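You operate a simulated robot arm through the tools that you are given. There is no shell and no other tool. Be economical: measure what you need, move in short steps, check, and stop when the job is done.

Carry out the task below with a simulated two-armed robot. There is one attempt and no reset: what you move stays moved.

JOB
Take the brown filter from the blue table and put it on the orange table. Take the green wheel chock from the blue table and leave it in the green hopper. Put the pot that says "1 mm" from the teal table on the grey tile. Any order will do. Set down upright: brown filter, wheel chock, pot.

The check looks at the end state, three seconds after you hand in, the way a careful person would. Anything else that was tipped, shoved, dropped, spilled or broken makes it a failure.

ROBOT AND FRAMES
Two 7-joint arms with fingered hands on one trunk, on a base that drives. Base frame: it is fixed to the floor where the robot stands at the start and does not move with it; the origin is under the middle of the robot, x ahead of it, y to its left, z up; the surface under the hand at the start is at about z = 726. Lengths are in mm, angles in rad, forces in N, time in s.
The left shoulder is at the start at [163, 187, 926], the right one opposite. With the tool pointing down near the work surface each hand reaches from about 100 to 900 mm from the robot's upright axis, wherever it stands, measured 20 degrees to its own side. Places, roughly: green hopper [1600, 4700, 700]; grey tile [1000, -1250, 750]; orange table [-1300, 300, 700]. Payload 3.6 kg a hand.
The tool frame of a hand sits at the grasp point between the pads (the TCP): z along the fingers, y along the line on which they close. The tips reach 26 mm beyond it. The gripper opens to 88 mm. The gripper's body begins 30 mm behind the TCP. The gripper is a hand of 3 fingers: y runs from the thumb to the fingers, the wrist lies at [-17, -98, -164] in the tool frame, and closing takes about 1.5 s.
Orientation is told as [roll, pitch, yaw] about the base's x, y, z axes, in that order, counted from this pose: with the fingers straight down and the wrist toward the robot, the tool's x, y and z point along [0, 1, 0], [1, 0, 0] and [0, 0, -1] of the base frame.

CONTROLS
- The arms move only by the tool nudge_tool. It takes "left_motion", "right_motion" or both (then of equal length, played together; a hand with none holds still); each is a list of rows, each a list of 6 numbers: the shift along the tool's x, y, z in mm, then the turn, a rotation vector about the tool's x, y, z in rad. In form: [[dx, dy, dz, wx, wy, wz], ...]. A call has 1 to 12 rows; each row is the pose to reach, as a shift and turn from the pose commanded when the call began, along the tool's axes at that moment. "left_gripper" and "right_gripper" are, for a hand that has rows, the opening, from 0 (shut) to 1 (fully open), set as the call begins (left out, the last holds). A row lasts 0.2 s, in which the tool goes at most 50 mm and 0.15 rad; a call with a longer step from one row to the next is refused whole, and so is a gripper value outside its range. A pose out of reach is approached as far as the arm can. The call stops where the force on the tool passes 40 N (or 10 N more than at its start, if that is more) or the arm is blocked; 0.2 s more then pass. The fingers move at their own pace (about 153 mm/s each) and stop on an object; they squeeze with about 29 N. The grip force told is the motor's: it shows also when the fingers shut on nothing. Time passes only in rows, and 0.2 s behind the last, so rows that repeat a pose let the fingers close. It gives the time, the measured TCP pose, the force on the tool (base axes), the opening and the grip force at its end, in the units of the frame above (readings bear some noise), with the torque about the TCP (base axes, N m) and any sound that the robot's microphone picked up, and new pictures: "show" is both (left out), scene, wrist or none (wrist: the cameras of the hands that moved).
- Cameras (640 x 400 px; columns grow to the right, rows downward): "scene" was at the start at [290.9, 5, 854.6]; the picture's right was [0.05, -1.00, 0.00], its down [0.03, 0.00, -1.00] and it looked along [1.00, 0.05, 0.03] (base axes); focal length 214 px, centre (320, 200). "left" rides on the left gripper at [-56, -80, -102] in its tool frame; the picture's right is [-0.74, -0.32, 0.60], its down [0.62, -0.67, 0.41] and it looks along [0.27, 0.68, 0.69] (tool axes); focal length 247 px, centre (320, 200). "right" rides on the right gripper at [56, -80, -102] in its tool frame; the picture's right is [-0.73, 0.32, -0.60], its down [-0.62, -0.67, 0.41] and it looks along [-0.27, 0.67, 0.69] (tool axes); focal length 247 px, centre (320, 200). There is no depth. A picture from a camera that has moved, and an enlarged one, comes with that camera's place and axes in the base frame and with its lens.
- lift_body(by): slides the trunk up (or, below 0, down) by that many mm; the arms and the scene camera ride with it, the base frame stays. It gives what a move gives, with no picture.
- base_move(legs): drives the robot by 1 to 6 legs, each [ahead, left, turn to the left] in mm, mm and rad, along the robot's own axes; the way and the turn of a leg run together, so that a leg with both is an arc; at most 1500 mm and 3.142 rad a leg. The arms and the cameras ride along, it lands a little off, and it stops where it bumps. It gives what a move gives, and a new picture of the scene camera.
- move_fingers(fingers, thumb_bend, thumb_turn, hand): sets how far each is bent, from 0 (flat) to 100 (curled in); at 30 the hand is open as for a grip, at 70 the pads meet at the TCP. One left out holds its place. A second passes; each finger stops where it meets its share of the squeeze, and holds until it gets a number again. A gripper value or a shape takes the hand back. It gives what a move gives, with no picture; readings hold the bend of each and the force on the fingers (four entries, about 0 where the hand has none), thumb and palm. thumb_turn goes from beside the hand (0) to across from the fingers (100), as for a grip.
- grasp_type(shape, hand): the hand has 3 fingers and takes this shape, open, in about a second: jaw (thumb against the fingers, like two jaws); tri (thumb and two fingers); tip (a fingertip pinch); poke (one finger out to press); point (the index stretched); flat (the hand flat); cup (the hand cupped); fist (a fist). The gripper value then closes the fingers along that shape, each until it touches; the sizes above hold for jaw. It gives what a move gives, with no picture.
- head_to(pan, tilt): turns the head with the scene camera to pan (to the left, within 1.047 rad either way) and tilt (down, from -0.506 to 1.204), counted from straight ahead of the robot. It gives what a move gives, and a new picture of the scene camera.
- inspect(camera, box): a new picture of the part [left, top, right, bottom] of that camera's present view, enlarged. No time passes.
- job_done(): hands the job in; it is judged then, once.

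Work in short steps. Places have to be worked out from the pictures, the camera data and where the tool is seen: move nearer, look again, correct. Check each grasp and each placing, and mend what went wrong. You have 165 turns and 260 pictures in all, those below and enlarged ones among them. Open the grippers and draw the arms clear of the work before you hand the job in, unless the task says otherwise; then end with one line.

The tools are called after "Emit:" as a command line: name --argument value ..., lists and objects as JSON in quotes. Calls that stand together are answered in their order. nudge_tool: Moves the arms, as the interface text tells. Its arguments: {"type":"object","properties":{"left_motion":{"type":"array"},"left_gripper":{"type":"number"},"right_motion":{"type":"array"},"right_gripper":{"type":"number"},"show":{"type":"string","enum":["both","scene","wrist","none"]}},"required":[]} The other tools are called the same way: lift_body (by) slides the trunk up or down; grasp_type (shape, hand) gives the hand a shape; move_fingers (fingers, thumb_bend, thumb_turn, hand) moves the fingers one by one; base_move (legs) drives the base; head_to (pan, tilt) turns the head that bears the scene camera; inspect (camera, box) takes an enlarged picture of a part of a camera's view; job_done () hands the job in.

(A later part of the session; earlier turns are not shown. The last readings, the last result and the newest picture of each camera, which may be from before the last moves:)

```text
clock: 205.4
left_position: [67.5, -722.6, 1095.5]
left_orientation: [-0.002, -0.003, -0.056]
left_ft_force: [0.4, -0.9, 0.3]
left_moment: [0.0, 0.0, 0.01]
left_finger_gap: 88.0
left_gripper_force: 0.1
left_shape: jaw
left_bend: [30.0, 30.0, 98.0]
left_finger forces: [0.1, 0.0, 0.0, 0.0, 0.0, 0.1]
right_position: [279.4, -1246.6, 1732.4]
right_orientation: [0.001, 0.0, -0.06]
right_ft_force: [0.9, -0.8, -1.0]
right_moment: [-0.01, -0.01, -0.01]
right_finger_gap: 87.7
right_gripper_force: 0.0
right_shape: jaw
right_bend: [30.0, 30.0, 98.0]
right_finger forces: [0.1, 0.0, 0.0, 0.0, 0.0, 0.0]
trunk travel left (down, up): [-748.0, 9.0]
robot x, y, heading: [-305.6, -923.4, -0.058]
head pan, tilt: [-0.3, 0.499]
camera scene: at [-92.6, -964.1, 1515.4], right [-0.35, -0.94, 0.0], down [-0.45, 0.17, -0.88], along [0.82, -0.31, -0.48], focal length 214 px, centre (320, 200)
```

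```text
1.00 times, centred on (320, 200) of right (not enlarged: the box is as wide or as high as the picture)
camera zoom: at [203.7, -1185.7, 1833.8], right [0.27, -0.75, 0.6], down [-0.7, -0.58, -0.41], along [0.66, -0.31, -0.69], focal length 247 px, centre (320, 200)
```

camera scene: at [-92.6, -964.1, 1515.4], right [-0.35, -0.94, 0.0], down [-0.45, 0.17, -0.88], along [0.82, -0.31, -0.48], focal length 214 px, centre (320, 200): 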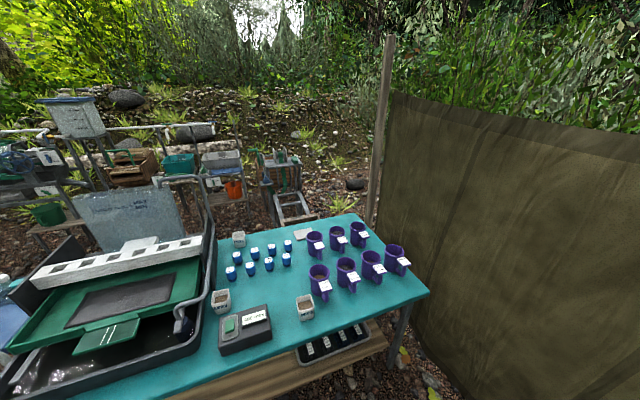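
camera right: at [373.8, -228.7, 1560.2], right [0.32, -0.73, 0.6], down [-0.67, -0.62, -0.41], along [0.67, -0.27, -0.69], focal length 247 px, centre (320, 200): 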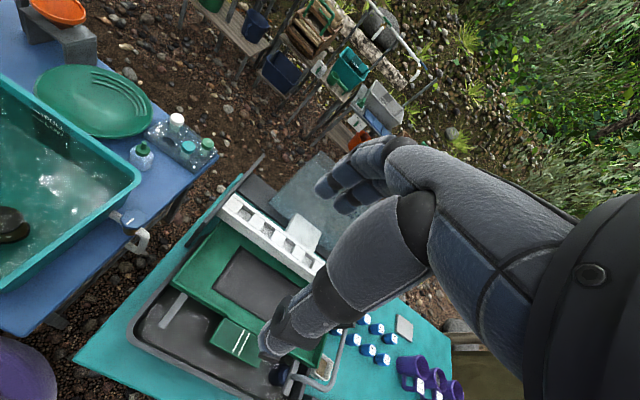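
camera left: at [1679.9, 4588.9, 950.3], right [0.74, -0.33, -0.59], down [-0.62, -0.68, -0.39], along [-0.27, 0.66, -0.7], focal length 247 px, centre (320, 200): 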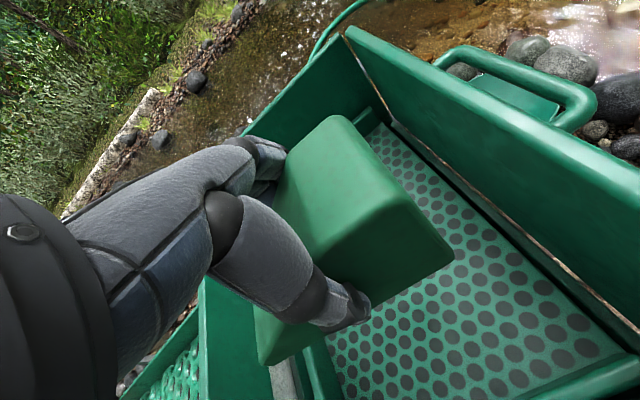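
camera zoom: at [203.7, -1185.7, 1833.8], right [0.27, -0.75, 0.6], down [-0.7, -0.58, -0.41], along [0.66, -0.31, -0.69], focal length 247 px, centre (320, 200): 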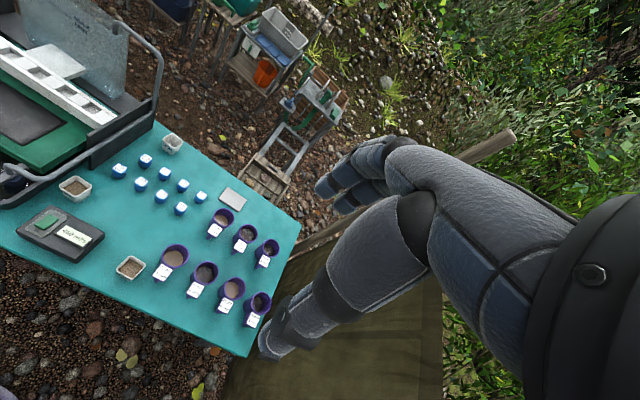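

I need a sharper read of the labels; I'll drive closer to the pots.

Emit:
base_move --legs '[[0, 0, 0.058], [250, -200, 0]]'

Emit:
head_to --pan -0.25 --tilt 0.8

Emit:
inspect --camera "scene" --box '[240, 120, 420, 260]'

```text
clock: 208.0
left_position: [309.8, -897.7, 1094.8]
left_orientation: [-0.002, -0.004, 0.003]
left_ft_force: [0.0, -0.1, 0.0]
left_moment: [0.03, 0.0, -0.02]
left_finger_gap: 87.8
left_gripper_force: 0.0
left_shape: jaw
left_bend: [30.0, 30.0, 98.0]
left_finger forces: [0.0, 0.0, 0.0, 0.0, 0.0, 0.1]
right_position: [551.2, -1409.1, 1732.7]
right_orientation: [-0.002, -0.002, -0.001]
right_ft_force: [-0.5, 0.4, 0.8]
right_moment: [0.02, -0.01, 0.01]
right_finger_gap: 88.0
right_gripper_force: 0.0
right_shape: jaw
right_bend: [30.0, 30.0, 98.0]
right_finger forces: [0.1, 0.0, 0.0, 0.0, 0.0, 0.1]
trunk travel left (down, up): [-748.0, 9.0]
robot x, y, heading: [-53.1, -1123.1, 0.003]
head pan, tilt: [-0.3, 0.499]
camera scene: at [163.6, -1148.6, 1515.5], right [-0.3, -0.96, 0.0], down [-0.46, 0.14, -0.88], along [0.84, -0.26, -0.48], focal length 214 px, centre (320, 200)
```

scene: 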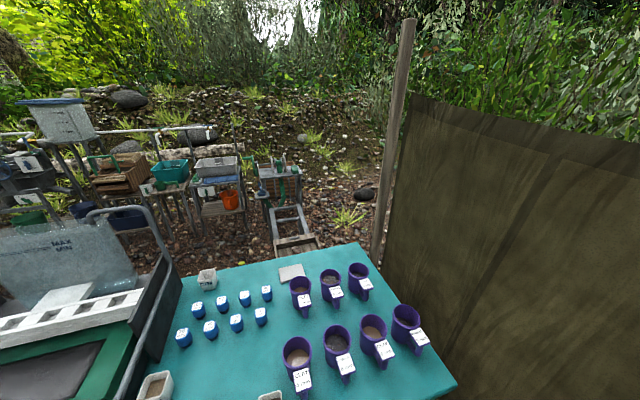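

```text
clock: 208.8
left_position: [309.1, -897.3, 1096.1]
left_orientation: [-0.002, -0.004, 0.004]
left_ft_force: [-0.5, 0.8, -1.0]
left_moment: [0.03, 0.0, -0.03]
left_finger_gap: 87.9
left_gripper_force: 0.1
left_shape: jaw
left_bend: [30.0, 30.0, 98.0]
left_finger forces: [0.0, 0.0, 0.0, 0.0, 0.1, 0.0]
right_position: [552.4, -1409.1, 1731.9]
right_orientation: [0.001, -0.001, -0.003]
right_ft_force: [-0.8, 0.2, 0.4]
right_moment: [-0.02, -0.02, 0.03]
right_finger_gap: 87.9
right_gripper_force: 0.1
right_shape: jaw
right_bend: [30.0, 30.0, 98.0]
right_finger forces: [0.1, 0.2, 0.1, 0.0, 0.0, 0.1]
trunk travel left (down, up): [-748.0, 9.0]
robot x, y, heading: [-51.7, -1121.2, -0.004]
head pan, tilt: [-0.25, 0.799]
camera scene: at [155.9, -1142.4, 1489.4], right [-0.25, -0.97, 0.0], down [-0.69, 0.18, -0.7], along [0.68, -0.17, -0.72], focal length 214 px, centre (320, 200)
```

scene: 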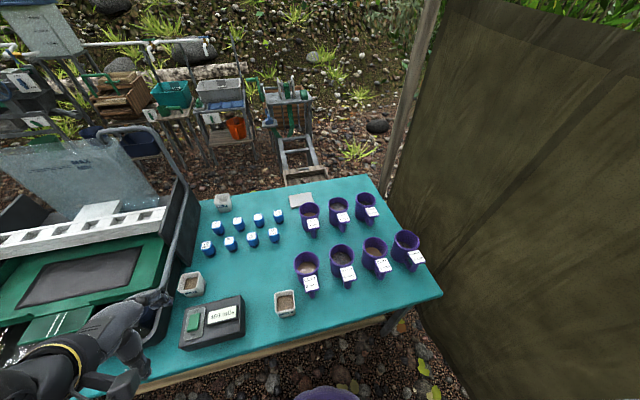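

```text
2.86 times, centred on (330, 190) of scene
camera zoom: at [155.9, -1142.4, 1489.4], right [-0.25, -0.97, 0.0], down [-0.69, 0.18, -0.7], along [0.68, -0.17, -0.72], focal length 613 px, centre (291, 229)
```

zoom: 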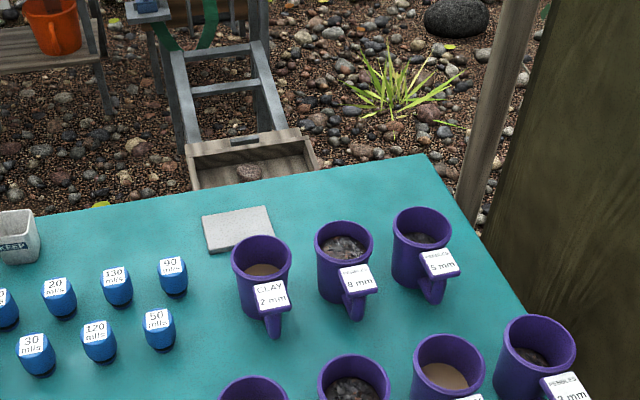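

Emit:
inspect --camera "scene" --box '[295, 190, 385, 240]'

Emit:
inspect --camera "scene" --box '[285, 225, 435, 305]'

```text
7.11 times, centred on (340, 215) of scene
camera zoom: at [155.9, -1142.4, 1489.4], right [-0.25, -0.97, 0.0], down [-0.69, 0.18, -0.7], along [0.68, -0.17, -0.72], focal length 1525 px, centre (178, 93)
```

zoom: 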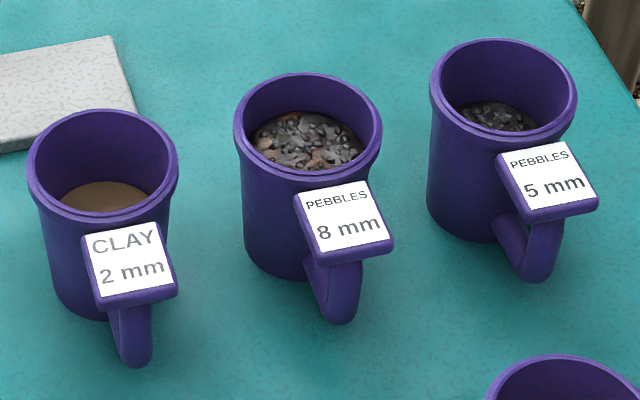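

```text
4.27 times, centred on (360, 265) of scene
camera zoom: at [155.9, -1142.4, 1489.4], right [-0.25, -0.97, 0.0], down [-0.69, 0.18, -0.7], along [0.68, -0.17, -0.72], focal length 915 px, centre (149, -77)
```

zoom: 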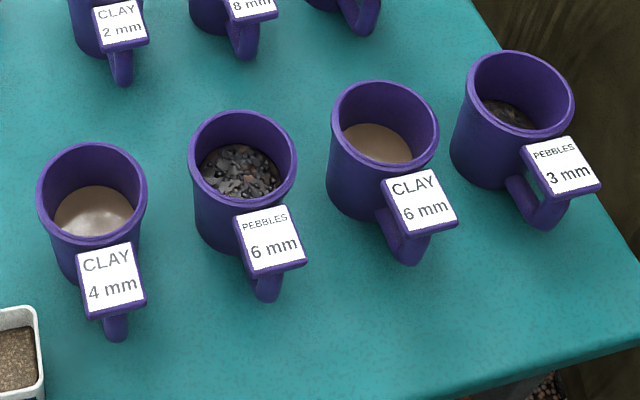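

None of these purple pots says "1 mm". I'll check the white pots and other items on the teal table.

Emit:
inspect --camera "scene" --box '[200, 180, 300, 240]'

Emit:
inspect --camera "scene" --box '[160, 260, 320, 360]'

Emit:
inspect --camera "right" --box '[0, 200, 320, 400]'

```text
6.40 times, centred on (250, 210) of scene
camera zoom: at [155.9, -1142.4, 1489.4], right [-0.25, -0.97, 0.0], down [-0.69, 0.18, -0.7], along [0.68, -0.17, -0.72], focal length 1373 px, centre (768, 136)
```

zoom: 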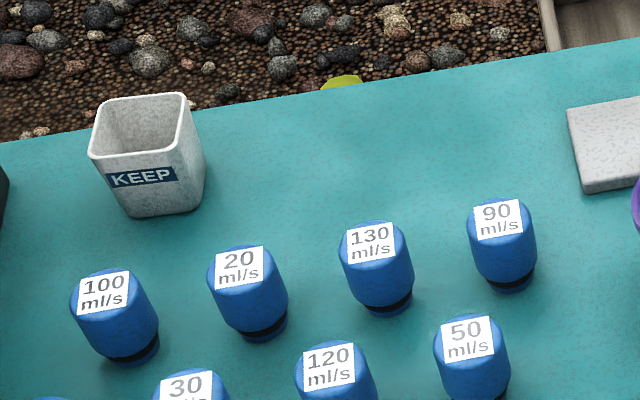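

```text
4.00 times, centred on (240, 310) of scene
camera zoom: at [155.9, -1142.4, 1489.4], right [-0.25, -0.97, 0.0], down [-0.69, 0.18, -0.7], along [0.68, -0.17, -0.72], focal length 858 px, centre (640, -240)
```

zoom: 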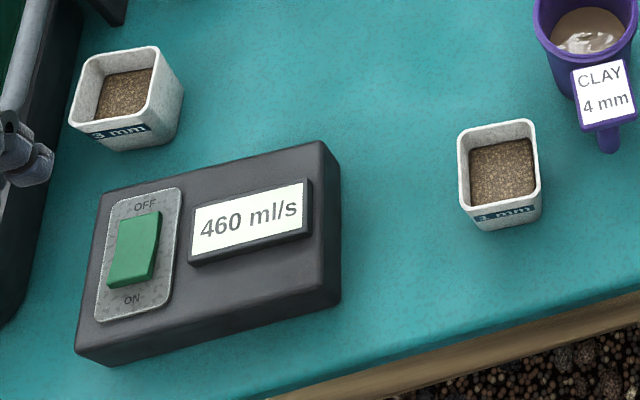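

```text
2.00 times, centred on (160, 300) of right
camera zoom: at [473.4, -1353.3, 1833.6], right [0.32, -0.73, 0.6], down [-0.67, -0.62, -0.41], along [0.68, -0.27, -0.69], focal length 494 px, centre (640, 0)
```

zoom: 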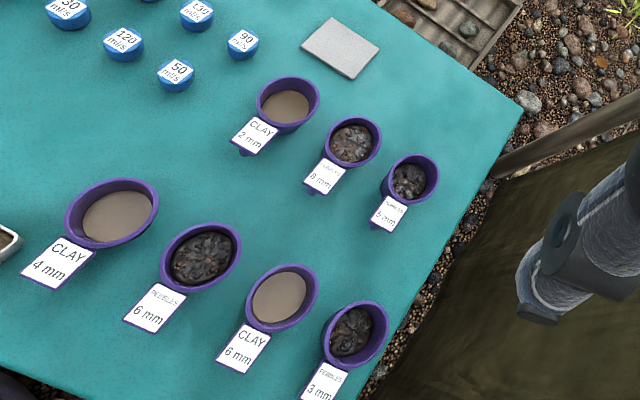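

The white sand pots carry mm labels. Zoom tightly on both.

Emit:
inspect --camera "scene" --box '[270, 285, 302, 320]'

Emit:
inspect --camera "scene" --box '[174, 268, 210, 302]'

```text
11.43 times, centred on (286, 302) of scene
camera zoom: at [155.9, -1142.4, 1489.4], right [-0.25, -0.97, 0.0], down [-0.69, 0.18, -0.7], along [0.68, -0.17, -0.72], focal length 2451 px, centre (709, -971)
```

zoom: 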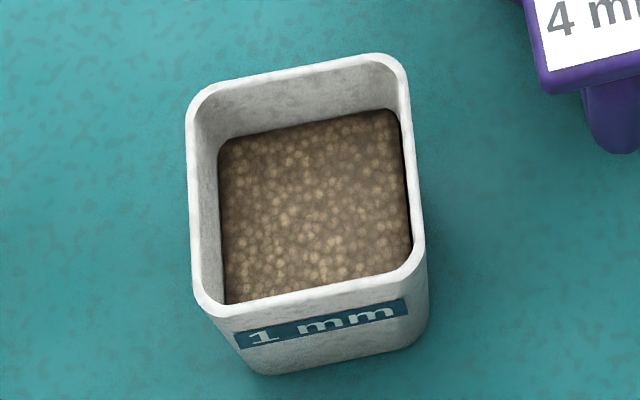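

```text
11.76 times, centred on (192, 285) of scene
camera zoom: at [155.9, -1142.4, 1489.4], right [-0.25, -0.97, 0.0], down [-0.69, 0.18, -0.7], along [0.68, -0.17, -0.72], focal length 2523 px, centre (1826, -800)
```

zoom: 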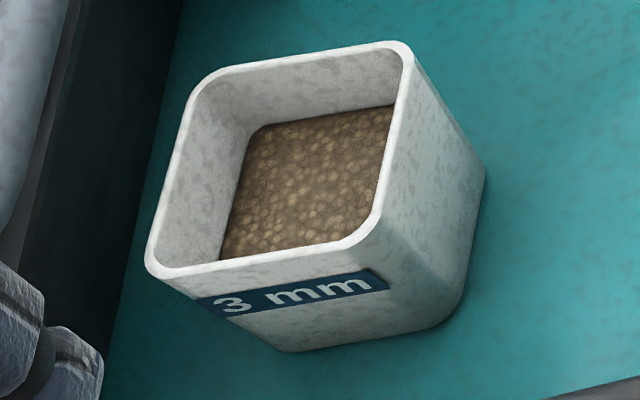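

Found it: the white pot nearest the robot's edge says "1 mm", at about (416, −1094), ~55 mm square, top z≈800. The tile is at about (880, −1232). I'll shift the base so both are in the right arm's reach, raise the left hand out of the way and bring the right hand over.

Emit:
base_move --legs '[[30, 76, 0]]'

Emit:
nudge_tool --left_motion '[[0, -10, -40, 0, 0, 0], [0, -20, -80, 0, 0, 0], [0, -20, -120, 0, 0, 0], [0, -20, -160, 0, 0, 0], [0, -20, -200, 0, 0, 0], [0, -20, -240, 0, 0, 0], [0, -20, -280, 0, 0, 0], [0, -20, -320, 0, 0, 0]]' --right_motion '[[28, -20, 0, 0, 0, 0], [56, -40, 0, 0, 0, 0], [84, -60, 0, 0, 0, 0], [112, -80, 0, 0, 0, 0], [140, -100, 0, 0, 0, 0], [168, -120, 0, 0, 0, 0], [196, -140, 0, 0, 0, 0], [224, -160, 0, 0, 0, 0]]' --show "wrist"

```text
clock: 209.9
left_position: [339.1, -822.0, 1095.8]
left_orientation: [-0.001, -0.003, 0.005]
left_ft_force: [-0.1, -0.5, 0.6]
left_moment: [0.0, 0.03, 0.03]
left_finger_gap: 87.9
left_gripper_force: 0.1
left_shape: jaw
left_bend: [30.0, 30.0, 98.0]
left_finger forces: [0.0, 0.0, 0.1, 0.1, 0.0, 0.0]
right_position: [582.6, -1332.3, 1731.3]
right_orientation: [0.0, 0.0, 0.001]
right_ft_force: [0.1, 0.2, -0.5]
right_moment: [-0.04, 0.0, -0.02]
right_finger_gap: 87.9
right_gripper_force: 0.0
right_shape: jaw
right_bend: [30.0, 30.0, 98.0]
right_finger forces: [0.0, 0.2, 0.1, 0.0, 0.1, 0.1]
trunk travel left (down, up): [-748.0, 9.0]
robot x, y, heading: [-24.0, -1046.7, 0.002]
head pan, tilt: [-0.25, 0.799]
camera scene: at [186.1, -1066.0, 1489.4], right [-0.24, -0.97, 0.0], down [-0.7, 0.18, -0.7], along [0.68, -0.17, -0.72], focal length 214 px, centre (320, 200)
```

scene: 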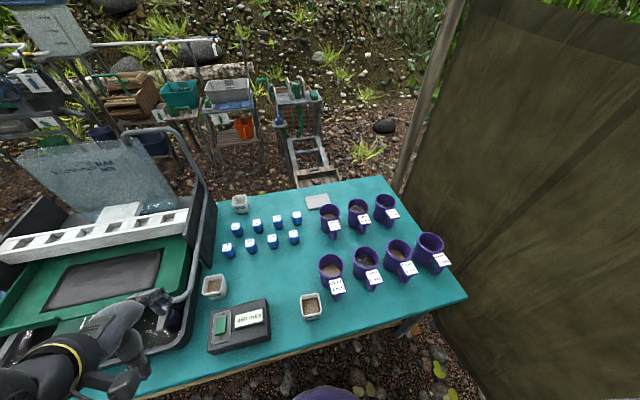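

```text
clock: 211.8
left_position: [331.0, -751.0, 1399.9]
left_orientation: [0.253, -0.004, 0.066]
left_ft_force: [0.3, -0.3, 0.0]
left_moment: [-0.02, -0.04, -0.02]
left_finger_gap: 87.8
left_gripper_force: 0.0
left_shape: jaw
left_bend: [30.0, 30.0, 98.0]
left_finger forces: [0.1, 0.0, 0.0, 0.0, 0.0, 0.0]
left hand out of reach, approached as far as the arm can: row 7, 8
right_position: [420.1, -1104.6, 1734.1]
right_orientation: [-0.003, 0.001, 0.0]
right_ft_force: [0.1, 1.0, -1.1]
right_moment: [0.04, 0.03, -0.01]
right_finger_gap: 87.8
right_gripper_force: 0.1
right_shape: jaw
right_bend: [30.0, 30.0, 98.0]
right_finger forces: [0.0, 0.0, 0.0, 0.0, 0.1, 0.1]
trunk travel left (down, up): [-748.0, 9.0]
robot x, y, heading: [-23.7, -1046.8, 0.002]
head pan, tilt: [-0.25, 0.799]
stopped in row 8 (left hand): the arm was blocked; the commanded pose is now the measured one
camera right: at [341.0, -1050.1, 1835.5], right [0.32, -0.73, 0.6], down [-0.66, -0.62, -0.41], along [0.68, -0.27, -0.69], focal length 247 px, centre (320, 200)
camera left: at [257.5, -836.2, 1484.4], right [-0.28, -0.58, -0.77], down [-0.71, 0.66, -0.25], along [0.65, 0.48, -0.59], focal length 247 px, centre (320, 200)
```

right: 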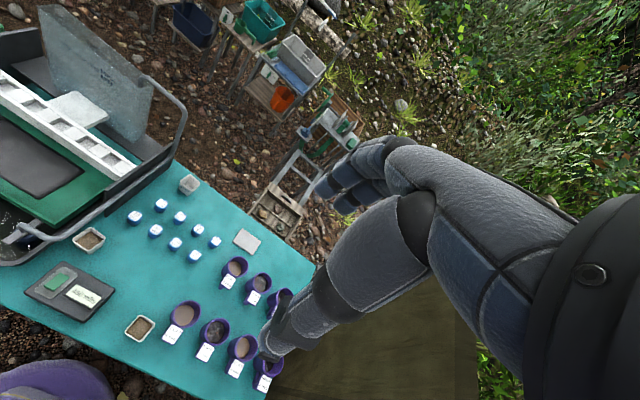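
left: 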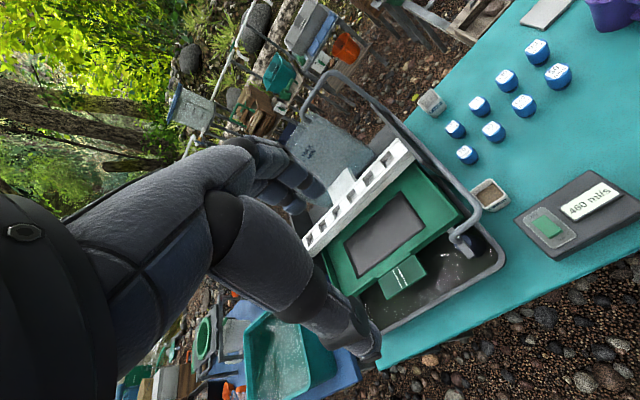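

Pot confirmed at (418, −1095). Lower the trunk and then the right hand to above the pot.

Emit:
lift_body --by -370

Emit:
nudge_tool --right_motion '[[0, 0, 40, 0, 0, 0], [0, 0, 80, 0, 0, 0], [2, 0, 120, 0, 0, 0], [4, 0, 160, 0, 0, 0], [6, 0, 200, 0, 0, 0], [8, -1, 240, 0, 0, 0], [8, -2, 280, 0, 0, 0], [8, -2, 320, 0, 0, 0], [8, -2, 360, 0, 0, 0], [8, -2, 400, 0, 0, 0], [8, -2, 440, 0, 0, 0], [8, -2, 440, 0, 0, 0]]' --show "both"

```text
clock: 215.4
left_position: [345.4, -750.8, 1004.3]
left_orientation: [0.263, 0.067, 0.07]
left_ft_force: [-0.4, 0.0, -0.1]
left_moment: [0.0, -0.01, 0.03]
left_finger_gap: 87.7
left_gripper_force: 0.0
left_shape: jaw
left_bend: [30.0, 30.0, 98.0]
left_finger forces: [0.0, 0.1, 0.1, 0.0, 0.0, 0.0]
right_position: [420.3, -1107.9, 1364.1]
right_orientation: [0.001, -0.002, -0.001]
right_ft_force: [0.3, -0.4, 0.9]
right_moment: [-0.01, 0.0, 0.01]
right_finger_gap: 87.6
right_gripper_force: 0.0
right_shape: jaw
right_bend: [30.0, 30.0, 98.0]
right_finger forces: [0.0, 0.0, 0.0, 0.0, 0.0, 0.0]
trunk travel left (down, up): [-378.0, 379.0]
robot x, y, heading: [-23.4, -1043.7, 0.007]
head pan, tilt: [-0.25, 0.799]
```

```text
clock: 218.0
left_position: [345.2, -751.8, 1003.2]
left_orientation: [0.266, 0.07, 0.069]
left_ft_force: [0.2, -0.6, -0.8]
left_moment: [-0.04, 0.0, 0.0]
left_finger_gap: 87.7
left_gripper_force: 0.1
left_shape: jaw
left_bend: [30.0, 30.0, 98.0]
left_finger forces: [0.0, 0.0, 0.0, 0.1, 0.0, 0.1]
right_position: [422.2, -1100.5, 923.8]
right_orientation: [0.002, 0.001, 0.0]
right_ft_force: [0.7, -0.2, 0.1]
right_moment: [-0.03, 0.0, -0.01]
right_finger_gap: 87.7
right_gripper_force: 0.0
right_shape: jaw
right_bend: [30.0, 30.0, 98.0]
right_finger forces: [0.0, 0.1, 0.0, 0.1, 0.1, 0.1]
trunk travel left (down, up): [-378.0, 379.0]
robot x, y, heading: [-20.8, -1048.5, 0.007]
head pan, tilt: [-0.25, 0.799]
camera scene: at [202.0, -1065.4, 1110.0], right [-0.24, -0.97, 0.0], down [-0.7, 0.17, -0.7], along [0.68, -0.17, -0.72], focal length 214 px, centre (320, 200)
camera right: at [342.5, -1045.7, 1026.3], right [0.32, -0.73, 0.6], down [-0.66, -0.62, -0.41], along [0.68, -0.27, -0.69], focal length 247 px, centre (320, 200)
```

scene: 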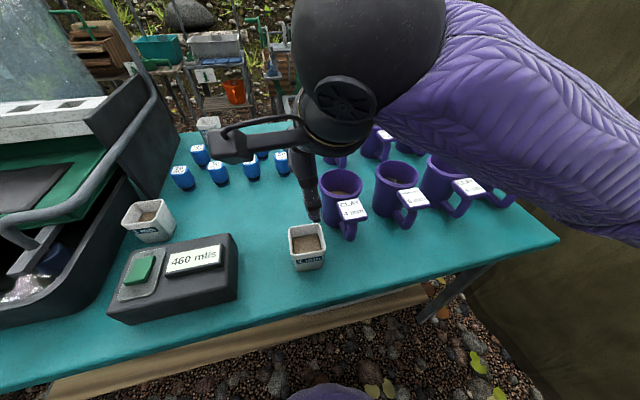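
right: 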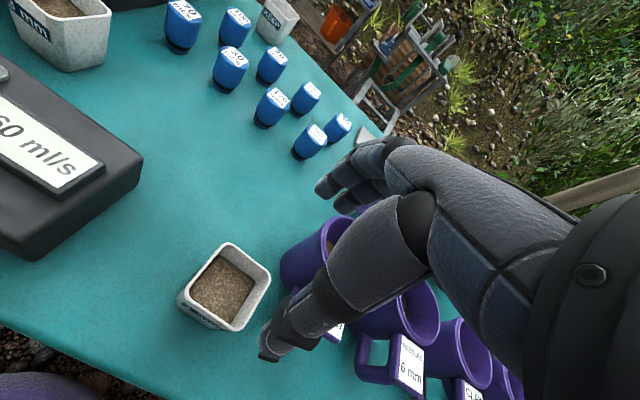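

The pot centre averages (417, −1094), rim z≈790, yaw ≈0. Adjust and lower to z≈805 to check alignment.

Emit:
nudge_tool --right_motion '[[3, -2, 25, 0, 0, 0], [6, -5, 50, 0, 0, 0], [6, -5, 75, 0, 0, 0], [6, -5, 100, 0, 0, 0], [6, -5, 115, 0, 0, 0], [6, -5, 115, 0, 0, 0]]' --show "both"

Emit:
inspect --camera "scene" --box '[240, 140, 380, 300]'

```text
clock: 219.4
left_position: [345.7, -751.1, 1004.9]
left_orientation: [0.265, 0.07, 0.068]
left_ft_force: [0.0, 0.5, -0.3]
left_moment: [-0.01, 0.0, 0.01]
left_finger_gap: 88.0
left_gripper_force: 0.1
left_shape: jaw
left_bend: [30.0, 30.0, 98.0]
left_finger forces: [0.0, 0.1, 0.0, 0.0, 0.1, 0.0]
right_position: [416.7, -1091.3, 808.5]
right_orientation: [0.0, 0.0, 0.0]
right_ft_force: [0.5, -0.2, 0.5]
right_moment: [0.01, -0.01, -0.04]
right_finger_gap: 87.8
right_gripper_force: 0.1
right_shape: jaw
right_bend: [30.0, 30.0, 98.0]
right_finger forces: [0.0, 0.0, 0.0, 0.0, 0.0, 0.0]
trunk travel left (down, up): [-378.0, 379.0]
robot x, y, heading: [-23.9, -1047.0, 0.003]
head pan, tilt: [-0.25, 0.799]
camera scene: at [201.9, -1065.5, 1110.0], right [-0.24, -0.97, 0.0], down [-0.7, 0.17, -0.7], along [0.68, -0.17, -0.72], focal length 214 px, centre (320, 200)
camera right: at [337.8, -1035.8, 909.4], right [0.32, -0.73, 0.6], down [-0.66, -0.62, -0.41], along [0.68, -0.27, -0.69], focal length 247 px, centre (320, 200)
```

scene: 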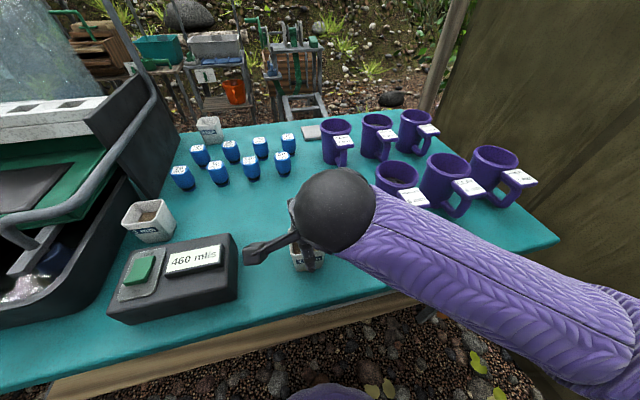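
right: 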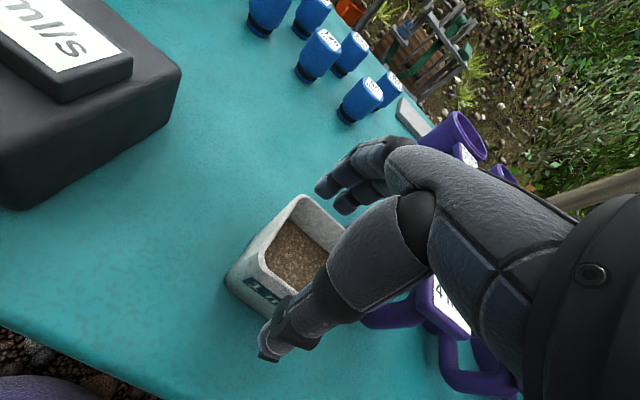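

```text
2.50 times, centred on (310, 220) of scene
camera zoom: at [201.9, -1065.5, 1110.0], right [-0.24, -0.97, 0.0], down [-0.7, 0.17, -0.7], along [0.68, -0.17, -0.72], focal length 536 px, centre (345, 150)
```

zoom: 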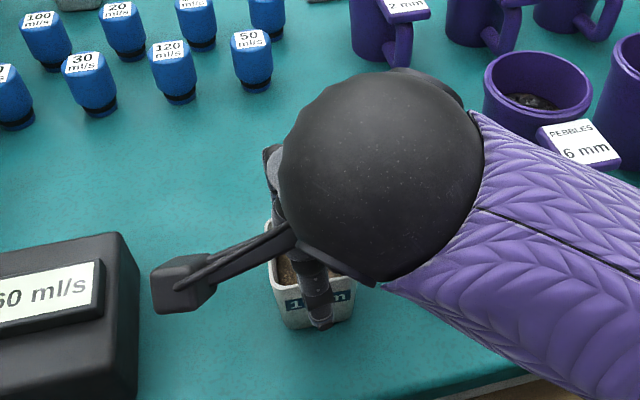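

Thumb is in front of the labelled face and fingers behind the pot; centred within a few mm. Descend to z≈778.

Emit:
nudge_tool --right_motion '[[0, 0, 8, 0, 0, 0], [0, 0, 16, 0, 0, 0], [0, 0, 24, 0, 0, 0], [0, 0, 29, 0, 0, 0], [0, 0, 29, 0, 0, 0]]' --show "wrist"

```text
clock: 220.6
left_position: [345.6, -750.2, 1003.3]
left_orientation: [0.265, 0.07, 0.069]
left_ft_force: [-0.5, 0.2, 0.0]
left_moment: [0.01, 0.0, -0.01]
left_finger_gap: 87.9
left_gripper_force: 0.0
left_shape: jaw
left_bend: [30.0, 30.0, 98.0]
left_finger forces: [0.0, 0.0, 0.1, 0.1, 0.0, 0.0]
right_position: [413.9, -1093.2, 780.4]
right_orientation: [0.0, 0.002, 0.0]
right_ft_force: [1.1, 0.6, 0.8]
right_moment: [-0.02, -0.02, -0.02]
right_finger_gap: 87.8
right_gripper_force: 0.1
right_shape: jaw
right_bend: [30.0, 30.0, 98.0]
right_finger forces: [0.1, 0.0, 0.0, 0.0, 0.0, 0.1]
trunk travel left (down, up): [-378.0, 379.0]
robot x, y, heading: [-23.9, -1044.7, 0.004]
head pan, tilt: [-0.25, 0.799]
camera right: at [334.8, -1036.9, 882.0], right [0.32, -0.73, 0.6], down [-0.66, -0.62, -0.41], along [0.68, -0.27, -0.69], focal length 247 px, centre (320, 200)
```

right: 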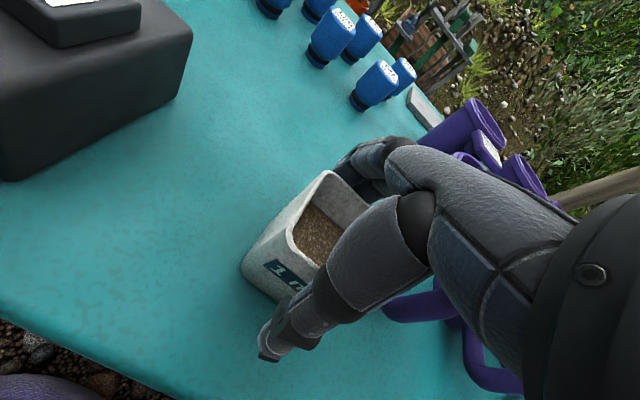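

The TCP falls inside the pot's opening, so it's centred. Close the hand.

Emit:
nudge_tool --right_motion '[[0, 0, 3, 0, 0, 0], [0, 0, 3, 0, 0, 0], [0, 0, 3, 0, 0, 0], [0, 0, 3, 0, 0, 0], [0, 0, 3, 0, 0, 0], [0, 0, 3, 0, 0, 0], [0, 0, 3, 0, 0, 0], [0, 0, 3, 0, 0, 0]]' --right_gripper 0 --show "wrist"

```text
clock: 222.4
left_position: [345.2, -751.0, 1004.1]
left_orientation: [0.266, 0.069, 0.068]
left_ft_force: [-0.1, 0.0, -0.4]
left_moment: [0.0, -0.03, 0.0]
left_finger_gap: 87.9
left_gripper_force: 0.2
left_shape: jaw
left_bend: [30.0, 30.0, 98.0]
left_finger forces: [0.1, 0.1, 0.1, 0.0, 0.1, 0.1]
right_position: [413.9, -1093.0, 778.5]
right_orientation: [0.0, -0.002, 0.0]
right_ft_force: [0.9, 0.2, 6.1]
right_moment: [0.04, -0.12, -0.01]
right_finger_gap: 51.9
right_gripper_force: 28.9
right_shape: jaw
right_bend: [38.0, 65.0, 100.0]
right_finger forces: [18.5, 9.9, 0.0, 0.0, 27.7, 0.0]
trunk travel left (down, up): [-378.0, 379.0]
robot x, y, heading: [-23.5, -1048.3, 0.003]
head pan, tilt: [-0.25, 0.799]
camera right: at [334.4, -1037.1, 879.9], right [0.32, -0.73, 0.6], down [-0.66, -0.62, -0.41], along [0.68, -0.27, -0.69], focal length 247 px, centre (320, 200)
```

right: 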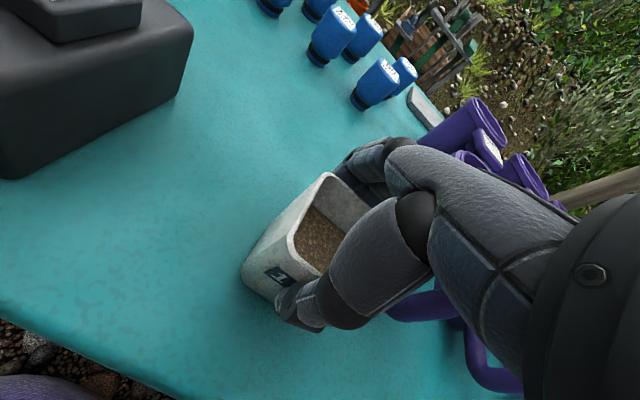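

Gripped at a 52 mm gap with thumb and both fingers. Lift slowly with small rows.

Emit:
nudge_tool --right_motion '[[0, 0, -5, 0, 0, 0], [0, 0, -10, 0, 0, 0], [0, 0, -20, 0, 0, 0], [0, 0, -35, 0, 0, 0], [0, 0, -55, 0, 0, 0], [0, 0, -80, 0, 0, 0], [0, 0, -105, 0, 0, 0], [0, 0, -130, 0, 0, 0], [0, 0, -130, 0, 0, 0]]' --show "both"

```text
clock: 224.4
left_position: [345.9, -750.9, 1003.8]
left_orientation: [0.265, 0.07, 0.066]
left_ft_force: [-0.5, 0.5, 0.4]
left_moment: [0.02, 0.01, -0.01]
left_finger_gap: 87.8
left_gripper_force: 0.0
left_shape: jaw
left_bend: [30.0, 30.0, 98.0]
left_finger forces: [0.1, 0.1, 0.1, 0.0, 0.1, 0.1]
right_position: [413.0, -1097.3, 901.9]
right_orientation: [-0.015, 0.002, 0.001]
right_ft_force: [-0.1, 1.2, -2.2]
right_moment: [0.01, 0.0, 0.01]
right_finger_gap: 51.8
right_gripper_force: 29.0
right_shape: jaw
right_bend: [38.0, 65.0, 100.0]
right_finger forces: [17.2, 11.0, 0.1, 0.0, 28.1, 0.0]
trunk travel left (down, up): [-378.0, 379.0]
robot x, y, heading: [-22.8, -1047.5, 0.002]
head pan, tilt: [-0.25, 0.799]
camera scene: at [202.1, -1065.4, 1110.0], right [-0.24, -0.97, 0.0], down [-0.7, 0.17, -0.7], along [0.68, -0.17, -0.72], focal length 214 px, centre (320, 200)
camera right: at [334.1, -1040.6, 1002.8], right [0.32, -0.73, 0.61], down [-0.67, -0.63, -0.4], along [0.67, -0.28, -0.68], focal length 247 px, centre (320, 200)
```

scene: 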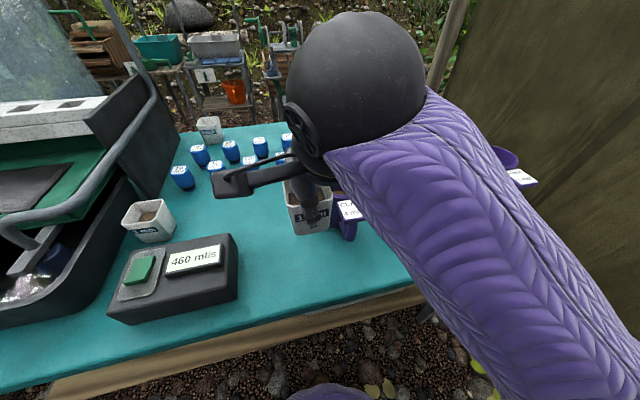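
right: 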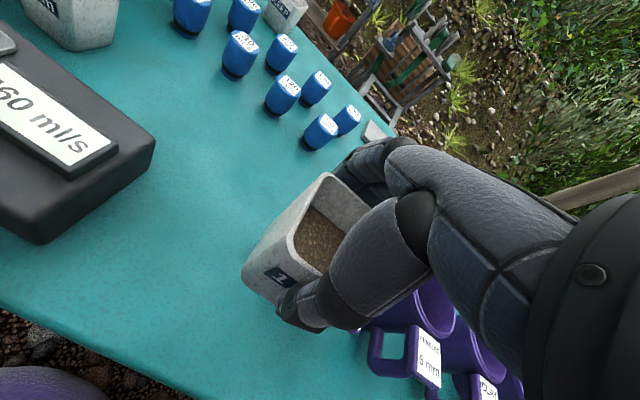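

The pot is held level. Raise 60 mm by trunk, then edge the base forward 60 mm to bring the tile into reach.

Emit:
lift_body --by 60

Emit:
base_move --legs '[[60, 0, 0]]'

```text
clock: 225.4
left_position: [344.0, -754.9, 1064.8]
left_orientation: [0.253, 0.071, 0.065]
left_ft_force: [0.3, -0.5, 0.0]
left_moment: [0.02, 0.0, -0.05]
left_finger_gap: 88.1
left_gripper_force: 0.2
left_shape: jaw
left_bend: [30.0, 30.0, 98.0]
left_finger forces: [0.0, 0.1, 0.1, 0.1, 0.1, 0.0]
right_position: [427.0, -1156.6, 953.3]
right_orientation: [-0.151, -0.029, -0.026]
right_ft_force: [-1.0, 0.2, -1.9]
right_moment: [-0.01, -0.03, -0.02]
right_finger_gap: 52.1
right_gripper_force: 29.1
right_shape: jaw
right_bend: [38.0, 65.0, 100.0]
right_finger forces: [17.0, 11.0, 0.0, 0.1, 27.9, 0.1]
trunk travel left (down, up): [-439.0, 318.0]
robot x, y, heading: [-23.0, -1047.3, 0.005]
head pan, tilt: [-0.25, 0.799]
stopped: the arm was blocked; the commanded pose is now the measured one
```

```text
clock: 226.4
left_position: [409.1, -754.5, 1063.8]
left_orientation: [0.256, 0.074, 0.063]
left_ft_force: [0.3, 0.0, -0.6]
left_moment: [-0.04, -0.02, 0.01]
left_finger_gap: 87.8
left_gripper_force: 0.0
left_shape: jaw
left_bend: [30.0, 30.0, 98.0]
left_finger forces: [0.1, 0.0, 0.0, 0.0, 0.1, 0.0]
right_position: [491.6, -1157.0, 952.4]
right_orientation: [-0.152, -0.028, -0.026]
right_ft_force: [0.7, 0.1, -2.0]
right_moment: [0.03, 0.01, 0.01]
right_finger_gap: 51.7
right_gripper_force: 29.5
right_shape: jaw
right_bend: [38.0, 65.0, 100.0]
right_finger forces: [17.0, 11.0, 0.0, 0.0, 27.9, 0.0]
trunk travel left (down, up): [-439.0, 318.0]
robot x, y, heading: [35.4, -1046.5, 0.001]
head pan, tilt: [-0.25, 0.799]
camera scene: at [259.2, -1065.7, 1174.6], right [-0.25, -0.97, 0.0], down [-0.7, 0.18, -0.7], along [0.67, -0.17, -0.72], focal length 214 px, centre (320, 200)
```

scene: 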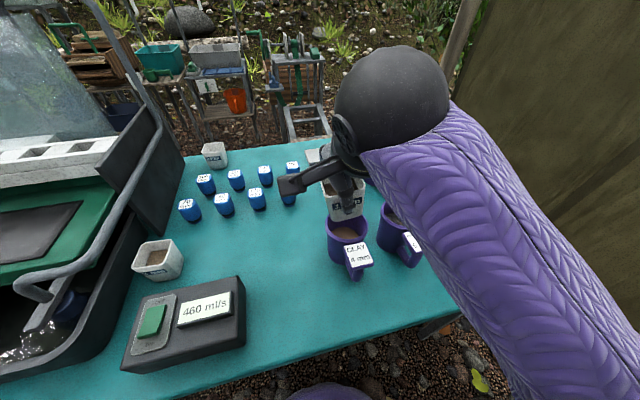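

The arm hit a limit and the hand tilted ~0.15 rad while rising; the pot is still secure. I'll level it while moving forward and slightly right, above the rims.

Emit:
nudge_tool --right_motion '[[-12, 25, 0, 0.006, 0.03, -0.005], [-24, 50, 0, 0.012, 0.06, -0.01], [-36, 75, 0, 0.018, 0.09, -0.015], [-48, 100, 0, 0.024, 0.12, -0.02], [-55, 130, 0, 0.028, 0.152, -0.026], [-61, 160, 0, 0.028, 0.152, -0.026], [-61, 160, 0, 0.028, 0.152, -0.026]]' --show "both"

```text
clock: 228.0
left_position: [406.8, -754.8, 1065.0]
left_orientation: [0.255, 0.069, 0.061]
left_ft_force: [0.6, 0.0, 0.0]
left_moment: [-0.01, -0.01, -0.01]
left_finger_gap: 88.0
left_gripper_force: 0.0
left_shape: jaw
left_bend: [30.0, 30.0, 98.0]
left_finger forces: [0.1, 0.0, 0.1, 0.0, 0.0, 0.0]
right_position: [645.2, -1220.8, 968.9]
right_orientation: [0.001, -0.001, -0.001]
right_ft_force: [-0.3, 0.2, -2.1]
right_moment: [0.03, -0.03, -0.02]
right_finger_gap: 52.1
right_gripper_force: 29.5
right_shape: jaw
right_bend: [38.0, 65.0, 100.0]
right_finger forces: [16.8, 11.1, 0.0, 0.0, 27.7, 0.0]
trunk travel left (down, up): [-439.0, 318.0]
robot x, y, heading: [40.7, -1047.3, 0.004]
head pan, tilt: [-0.25, 0.799]
camera scene: at [257.1, -1065.7, 1175.1], right [-0.25, -0.97, 0.0], down [-0.69, 0.18, -0.7], along [0.68, -0.17, -0.72], focal length 214 px, centre (320, 200)
camera right: at [566.9, -1165.8, 1069.8], right [0.32, -0.74, 0.6], down [-0.67, -0.62, -0.41], along [0.68, -0.27, -0.69], focal length 247 px, centre (320, 200)
```

scene: 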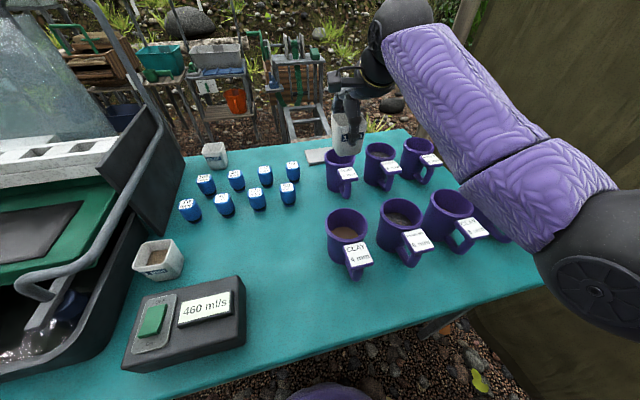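
right: 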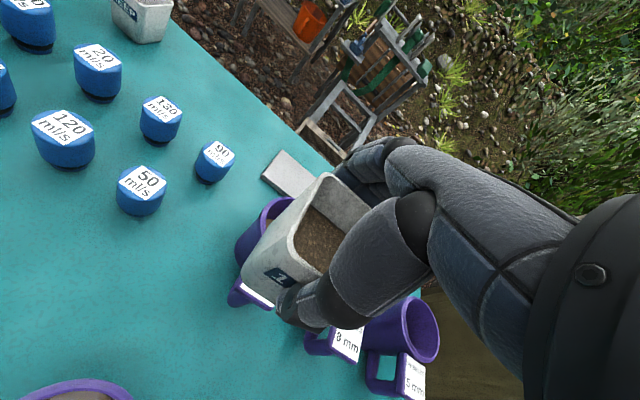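

Level again. The tile spans x≈830–914, y≈−1182…−1270, centre (872, −1228). With the pot's centre ~14 mm beyond the TCP, I aim for TCP (858, −1228).

Emit:
nudge_tool --right_motion '[[-2, 42, 0, 0, 0, 0], [-4, 84, 0, 0, 0, 0], [-6, 126, 0, 0, 0, 0], [-7, 168, 0, 0, 0, 0], [-7, 205, 0, 0, 0, 0], [-7, 205, 0, 0, 0, 0]]' --show "both"

```text
clock: 229.4
left_position: [407.4, -755.8, 1065.5]
left_orientation: [0.254, 0.071, 0.064]
left_ft_force: [-0.7, -0.7, -0.1]
left_moment: [-0.01, 0.0, -0.03]
left_finger_gap: 87.7
left_gripper_force: 0.0
left_shape: jaw
left_bend: [30.0, 30.0, 98.0]
left_finger forces: [0.1, 0.0, 0.0, 0.0, 0.1, 0.0]
right_position: [756.3, -1230.6, 979.5]
right_orientation: [0.0, 0.0, -0.001]
right_ft_force: [-0.3, 0.2, -2.5]
right_moment: [0.04, -0.02, -0.01]
right_finger_gap: 51.8
right_gripper_force: 28.9
right_shape: jaw
right_bend: [38.0, 65.0, 100.0]
right_finger forces: [16.6, 11.5, 0.0, 0.0, 28.2, 0.0]
right hand out of reach, approached as far as the arm can: row 3, 4, 5, 6
trunk travel left (down, up): [-439.0, 318.0]
robot x, y, heading: [39.3, -1047.5, -0.0]
head pan, tilt: [-0.25, 0.799]
camera scene: at [257.4, -1065.8, 1175.0], right [-0.25, -0.97, 0.0], down [-0.7, 0.18, -0.7], along [0.68, -0.17, -0.72], focal length 214 px, centre (320, 200)
camera right: at [676.8, -1174.9, 1080.8], right [0.32, -0.74, 0.6], down [-0.67, -0.62, -0.41], along [0.68, -0.27, -0.69], focal length 247 px, centre (320, 200)
```

scene: 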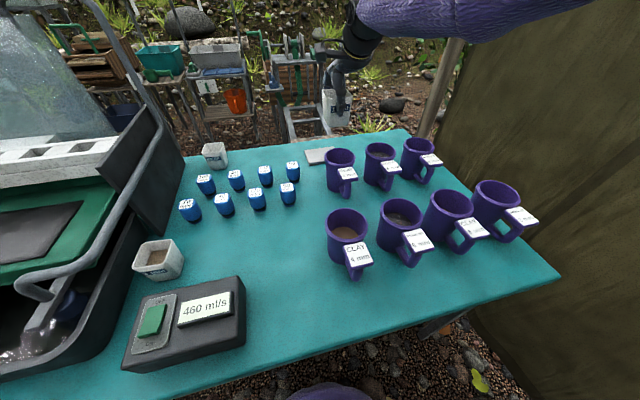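
right: 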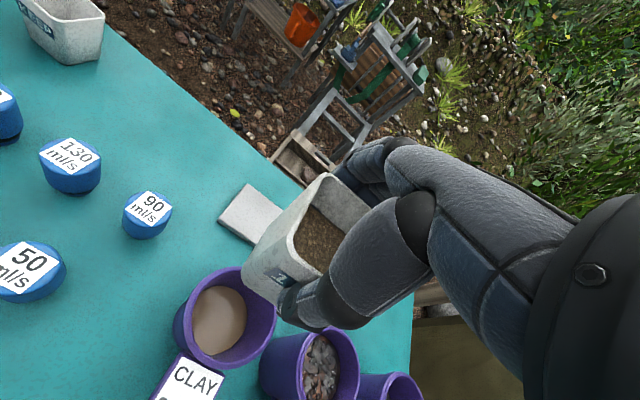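

Reach ended at x≈756 because the wrist is below shoulder level. I'll raise the hand to shoulder height (better reach) and extend.

Emit:
nudge_tool --right_motion '[[0, 0, -30, 0, 0, 0], [0, -20, -60, 0, 0, 0], [0, -40, -90, 0, 0, 0], [0, -40, -120, 0, 0, 0], [0, -40, -145, 0, 0, 0], [0, -20, -145, 0, 0, 0], [0, 0, -145, 0, 0, 0], [0, 0, -145, 0, 0, 0]]' --show "none"

```text
clock: 231.2
left_position: [408.1, -754.6, 1065.8]
left_orientation: [0.254, 0.073, 0.062]
left_ft_force: [-0.3, 0.0, 0.2]
left_moment: [0.02, 0.04, 0.01]
left_finger_gap: 87.8
left_gripper_force: 0.1
left_shape: jaw
left_bend: [30.0, 30.0, 98.0]
left_finger forces: [0.0, 0.0, 0.0, 0.0, 0.1, 0.0]
right_position: [760.7, -1232.3, 1118.3]
right_orientation: [0.001, -0.003, -0.002]
right_ft_force: [0.1, -0.1, -2.5]
right_moment: [-0.01, 0.03, 0.0]
right_finger_gap: 51.6
right_gripper_force: 29.0
right_shape: jaw
right_bend: [38.0, 65.0, 100.0]
right_finger forces: [16.1, 11.3, 0.0, 0.1, 27.3, 0.0]
trunk travel left (down, up): [-439.0, 318.0]
robot x, y, heading: [38.5, -1047.6, 0.002]
head pan, tilt: [-0.25, 0.799]
```

Now extend forward again from this height.

Emit:
nudge_tool --right_motion '[[0, 25, 0, 0, 0, 0], [0, 50, 0, 0, 0, 0], [0, 75, 0, 0, 0, 0], [0, 98, 0, 0, 0, 0], [0, 98, 0, 0, 0, 0]]' --show "wrist"

```text
clock: 232.4
left_position: [406.7, -756.0, 1064.4]
left_orientation: [0.253, 0.071, 0.063]
left_ft_force: [-0.7, 0.7, -0.2]
left_moment: [0.01, 0.02, 0.0]
left_finger_gap: 87.7
left_gripper_force: 0.0
left_shape: jaw
left_bend: [30.0, 30.0, 98.0]
left_finger forces: [0.1, 0.1, 0.0, 0.0, 0.0, 0.0]
right_position: [774.9, -1231.3, 1119.1]
right_orientation: [0.0, -0.001, -0.001]
right_ft_force: [0.0, 0.3, -1.6]
right_moment: [0.03, -0.01, -0.04]
right_finger_gap: 51.4
right_gripper_force: 29.3
right_shape: jaw
right_bend: [38.0, 65.0, 100.0]
right_finger forces: [16.2, 11.4, 0.1, 0.1, 27.5, 0.0]
right hand out of reach, approached as far as the arm can: row 1, 2, 3, 4, 5
trunk travel left (down, up): [-439.0, 318.0]
robot x, y, heading: [34.8, -1043.3, 0.001]
head pan, tilt: [-0.25, 0.799]
camera right: at [696.7, -1175.3, 1220.9], right [0.32, -0.74, 0.6], down [-0.67, -0.62, -0.41], along [0.68, -0.27, -0.69], focal length 247 px, centre (320, 200)
```

right: 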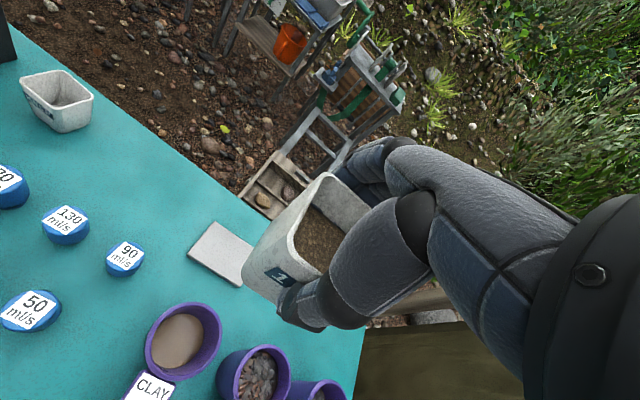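

The straight-ahead limit is ~740 mm. Turning the robot left moves its right shoulder forward, gaining reach, so I'll turn 0.45 rad and shift 40 mm toward the table.

Emit:
base_move --legs '[[0, 0, 0.45], [36, -17, 0]]'

Emit:
head_to --pan -0.7 --tilt 0.7

```text
clock: 234.6
left_position: [285.1, -622.3, 1065.3]
left_orientation: [0.254, 0.074, 0.515]
left_ft_force: [0.5, 0.1, -0.8]
left_moment: [0.01, 0.05, 0.02]
left_finger_gap: 88.0
left_gripper_force: 0.1
left_shape: jaw
left_bend: [30.0, 30.0, 98.0]
left_finger forces: [0.0, 0.1, 0.0, 0.0, 0.0, 0.1]
right_position: [825.1, -889.0, 1117.3]
right_orientation: [0.002, 0.002, 0.45]
right_ft_force: [0.3, -0.3, -2.6]
right_moment: [-0.01, 0.04, 0.01]
right_finger_gap: 51.4
right_gripper_force: 29.0
right_shape: jaw
right_bend: [38.0, 65.0, 100.0]
right_finger forces: [16.0, 11.3, 0.0, 0.0, 27.0, 0.0]
trunk travel left (down, up): [-439.0, 318.0]
robot x, y, heading: [79.6, -1045.0, 0.453]
head pan, tilt: [-0.25, 0.799]
camera scene: at [287.0, -967.3, 1174.5], right [0.2, -0.98, 0.0], down [-0.7, -0.15, -0.7], along [0.68, 0.14, -0.72], focal length 214 px, centre (320, 200)
```

scene: 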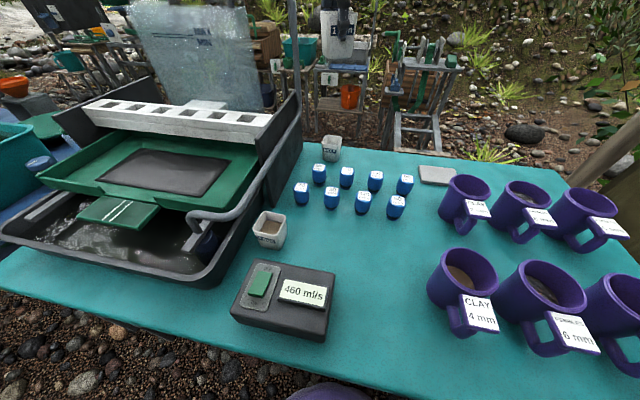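

```text
clock: 235.5
left_position: [285.1, -623.5, 1064.6]
left_orientation: [0.253, 0.071, 0.515]
left_ft_force: [0.4, -0.1, -0.1]
left_moment: [0.02, 0.01, 0.0]
left_finger_gap: 87.9
left_gripper_force: 0.0
left_shape: jaw
left_bend: [30.0, 30.0, 98.0]
left_finger forces: [0.1, 0.0, 0.1, 0.1, 0.0, 0.0]
right_position: [822.9, -891.5, 1118.4]
right_orientation: [-0.001, 0.001, 0.449]
right_ft_force: [-0.2, -0.5, -1.8]
right_moment: [0.01, 0.0, -0.01]
right_finger_gap: 51.5
right_gripper_force: 28.8
right_shape: jaw
right_bend: [38.0, 65.0, 100.0]
right_finger forces: [16.0, 11.2, 0.1, 0.1, 27.1, 0.1]
trunk travel left (down, up): [-439.0, 318.0]
robot x, y, heading: [78.7, -1049.2, 0.451]
head pan, tilt: [-0.7, 0.7]
camera scene: at [288.3, -1004.4, 1183.1], right [-0.24, -0.97, 0.0], down [-0.63, 0.16, -0.76], along [0.74, -0.19, -0.64], focal length 214 px, centre (320, 200)
```

scene: 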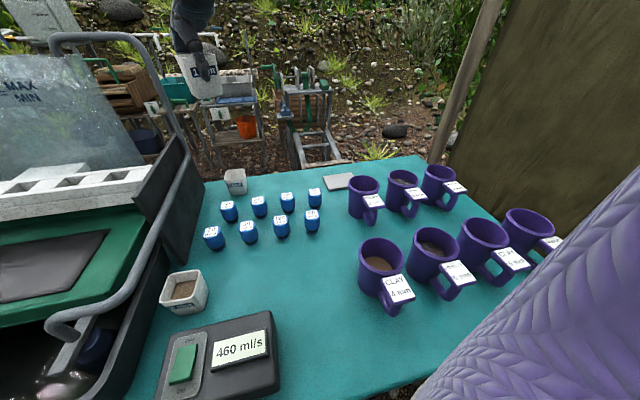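

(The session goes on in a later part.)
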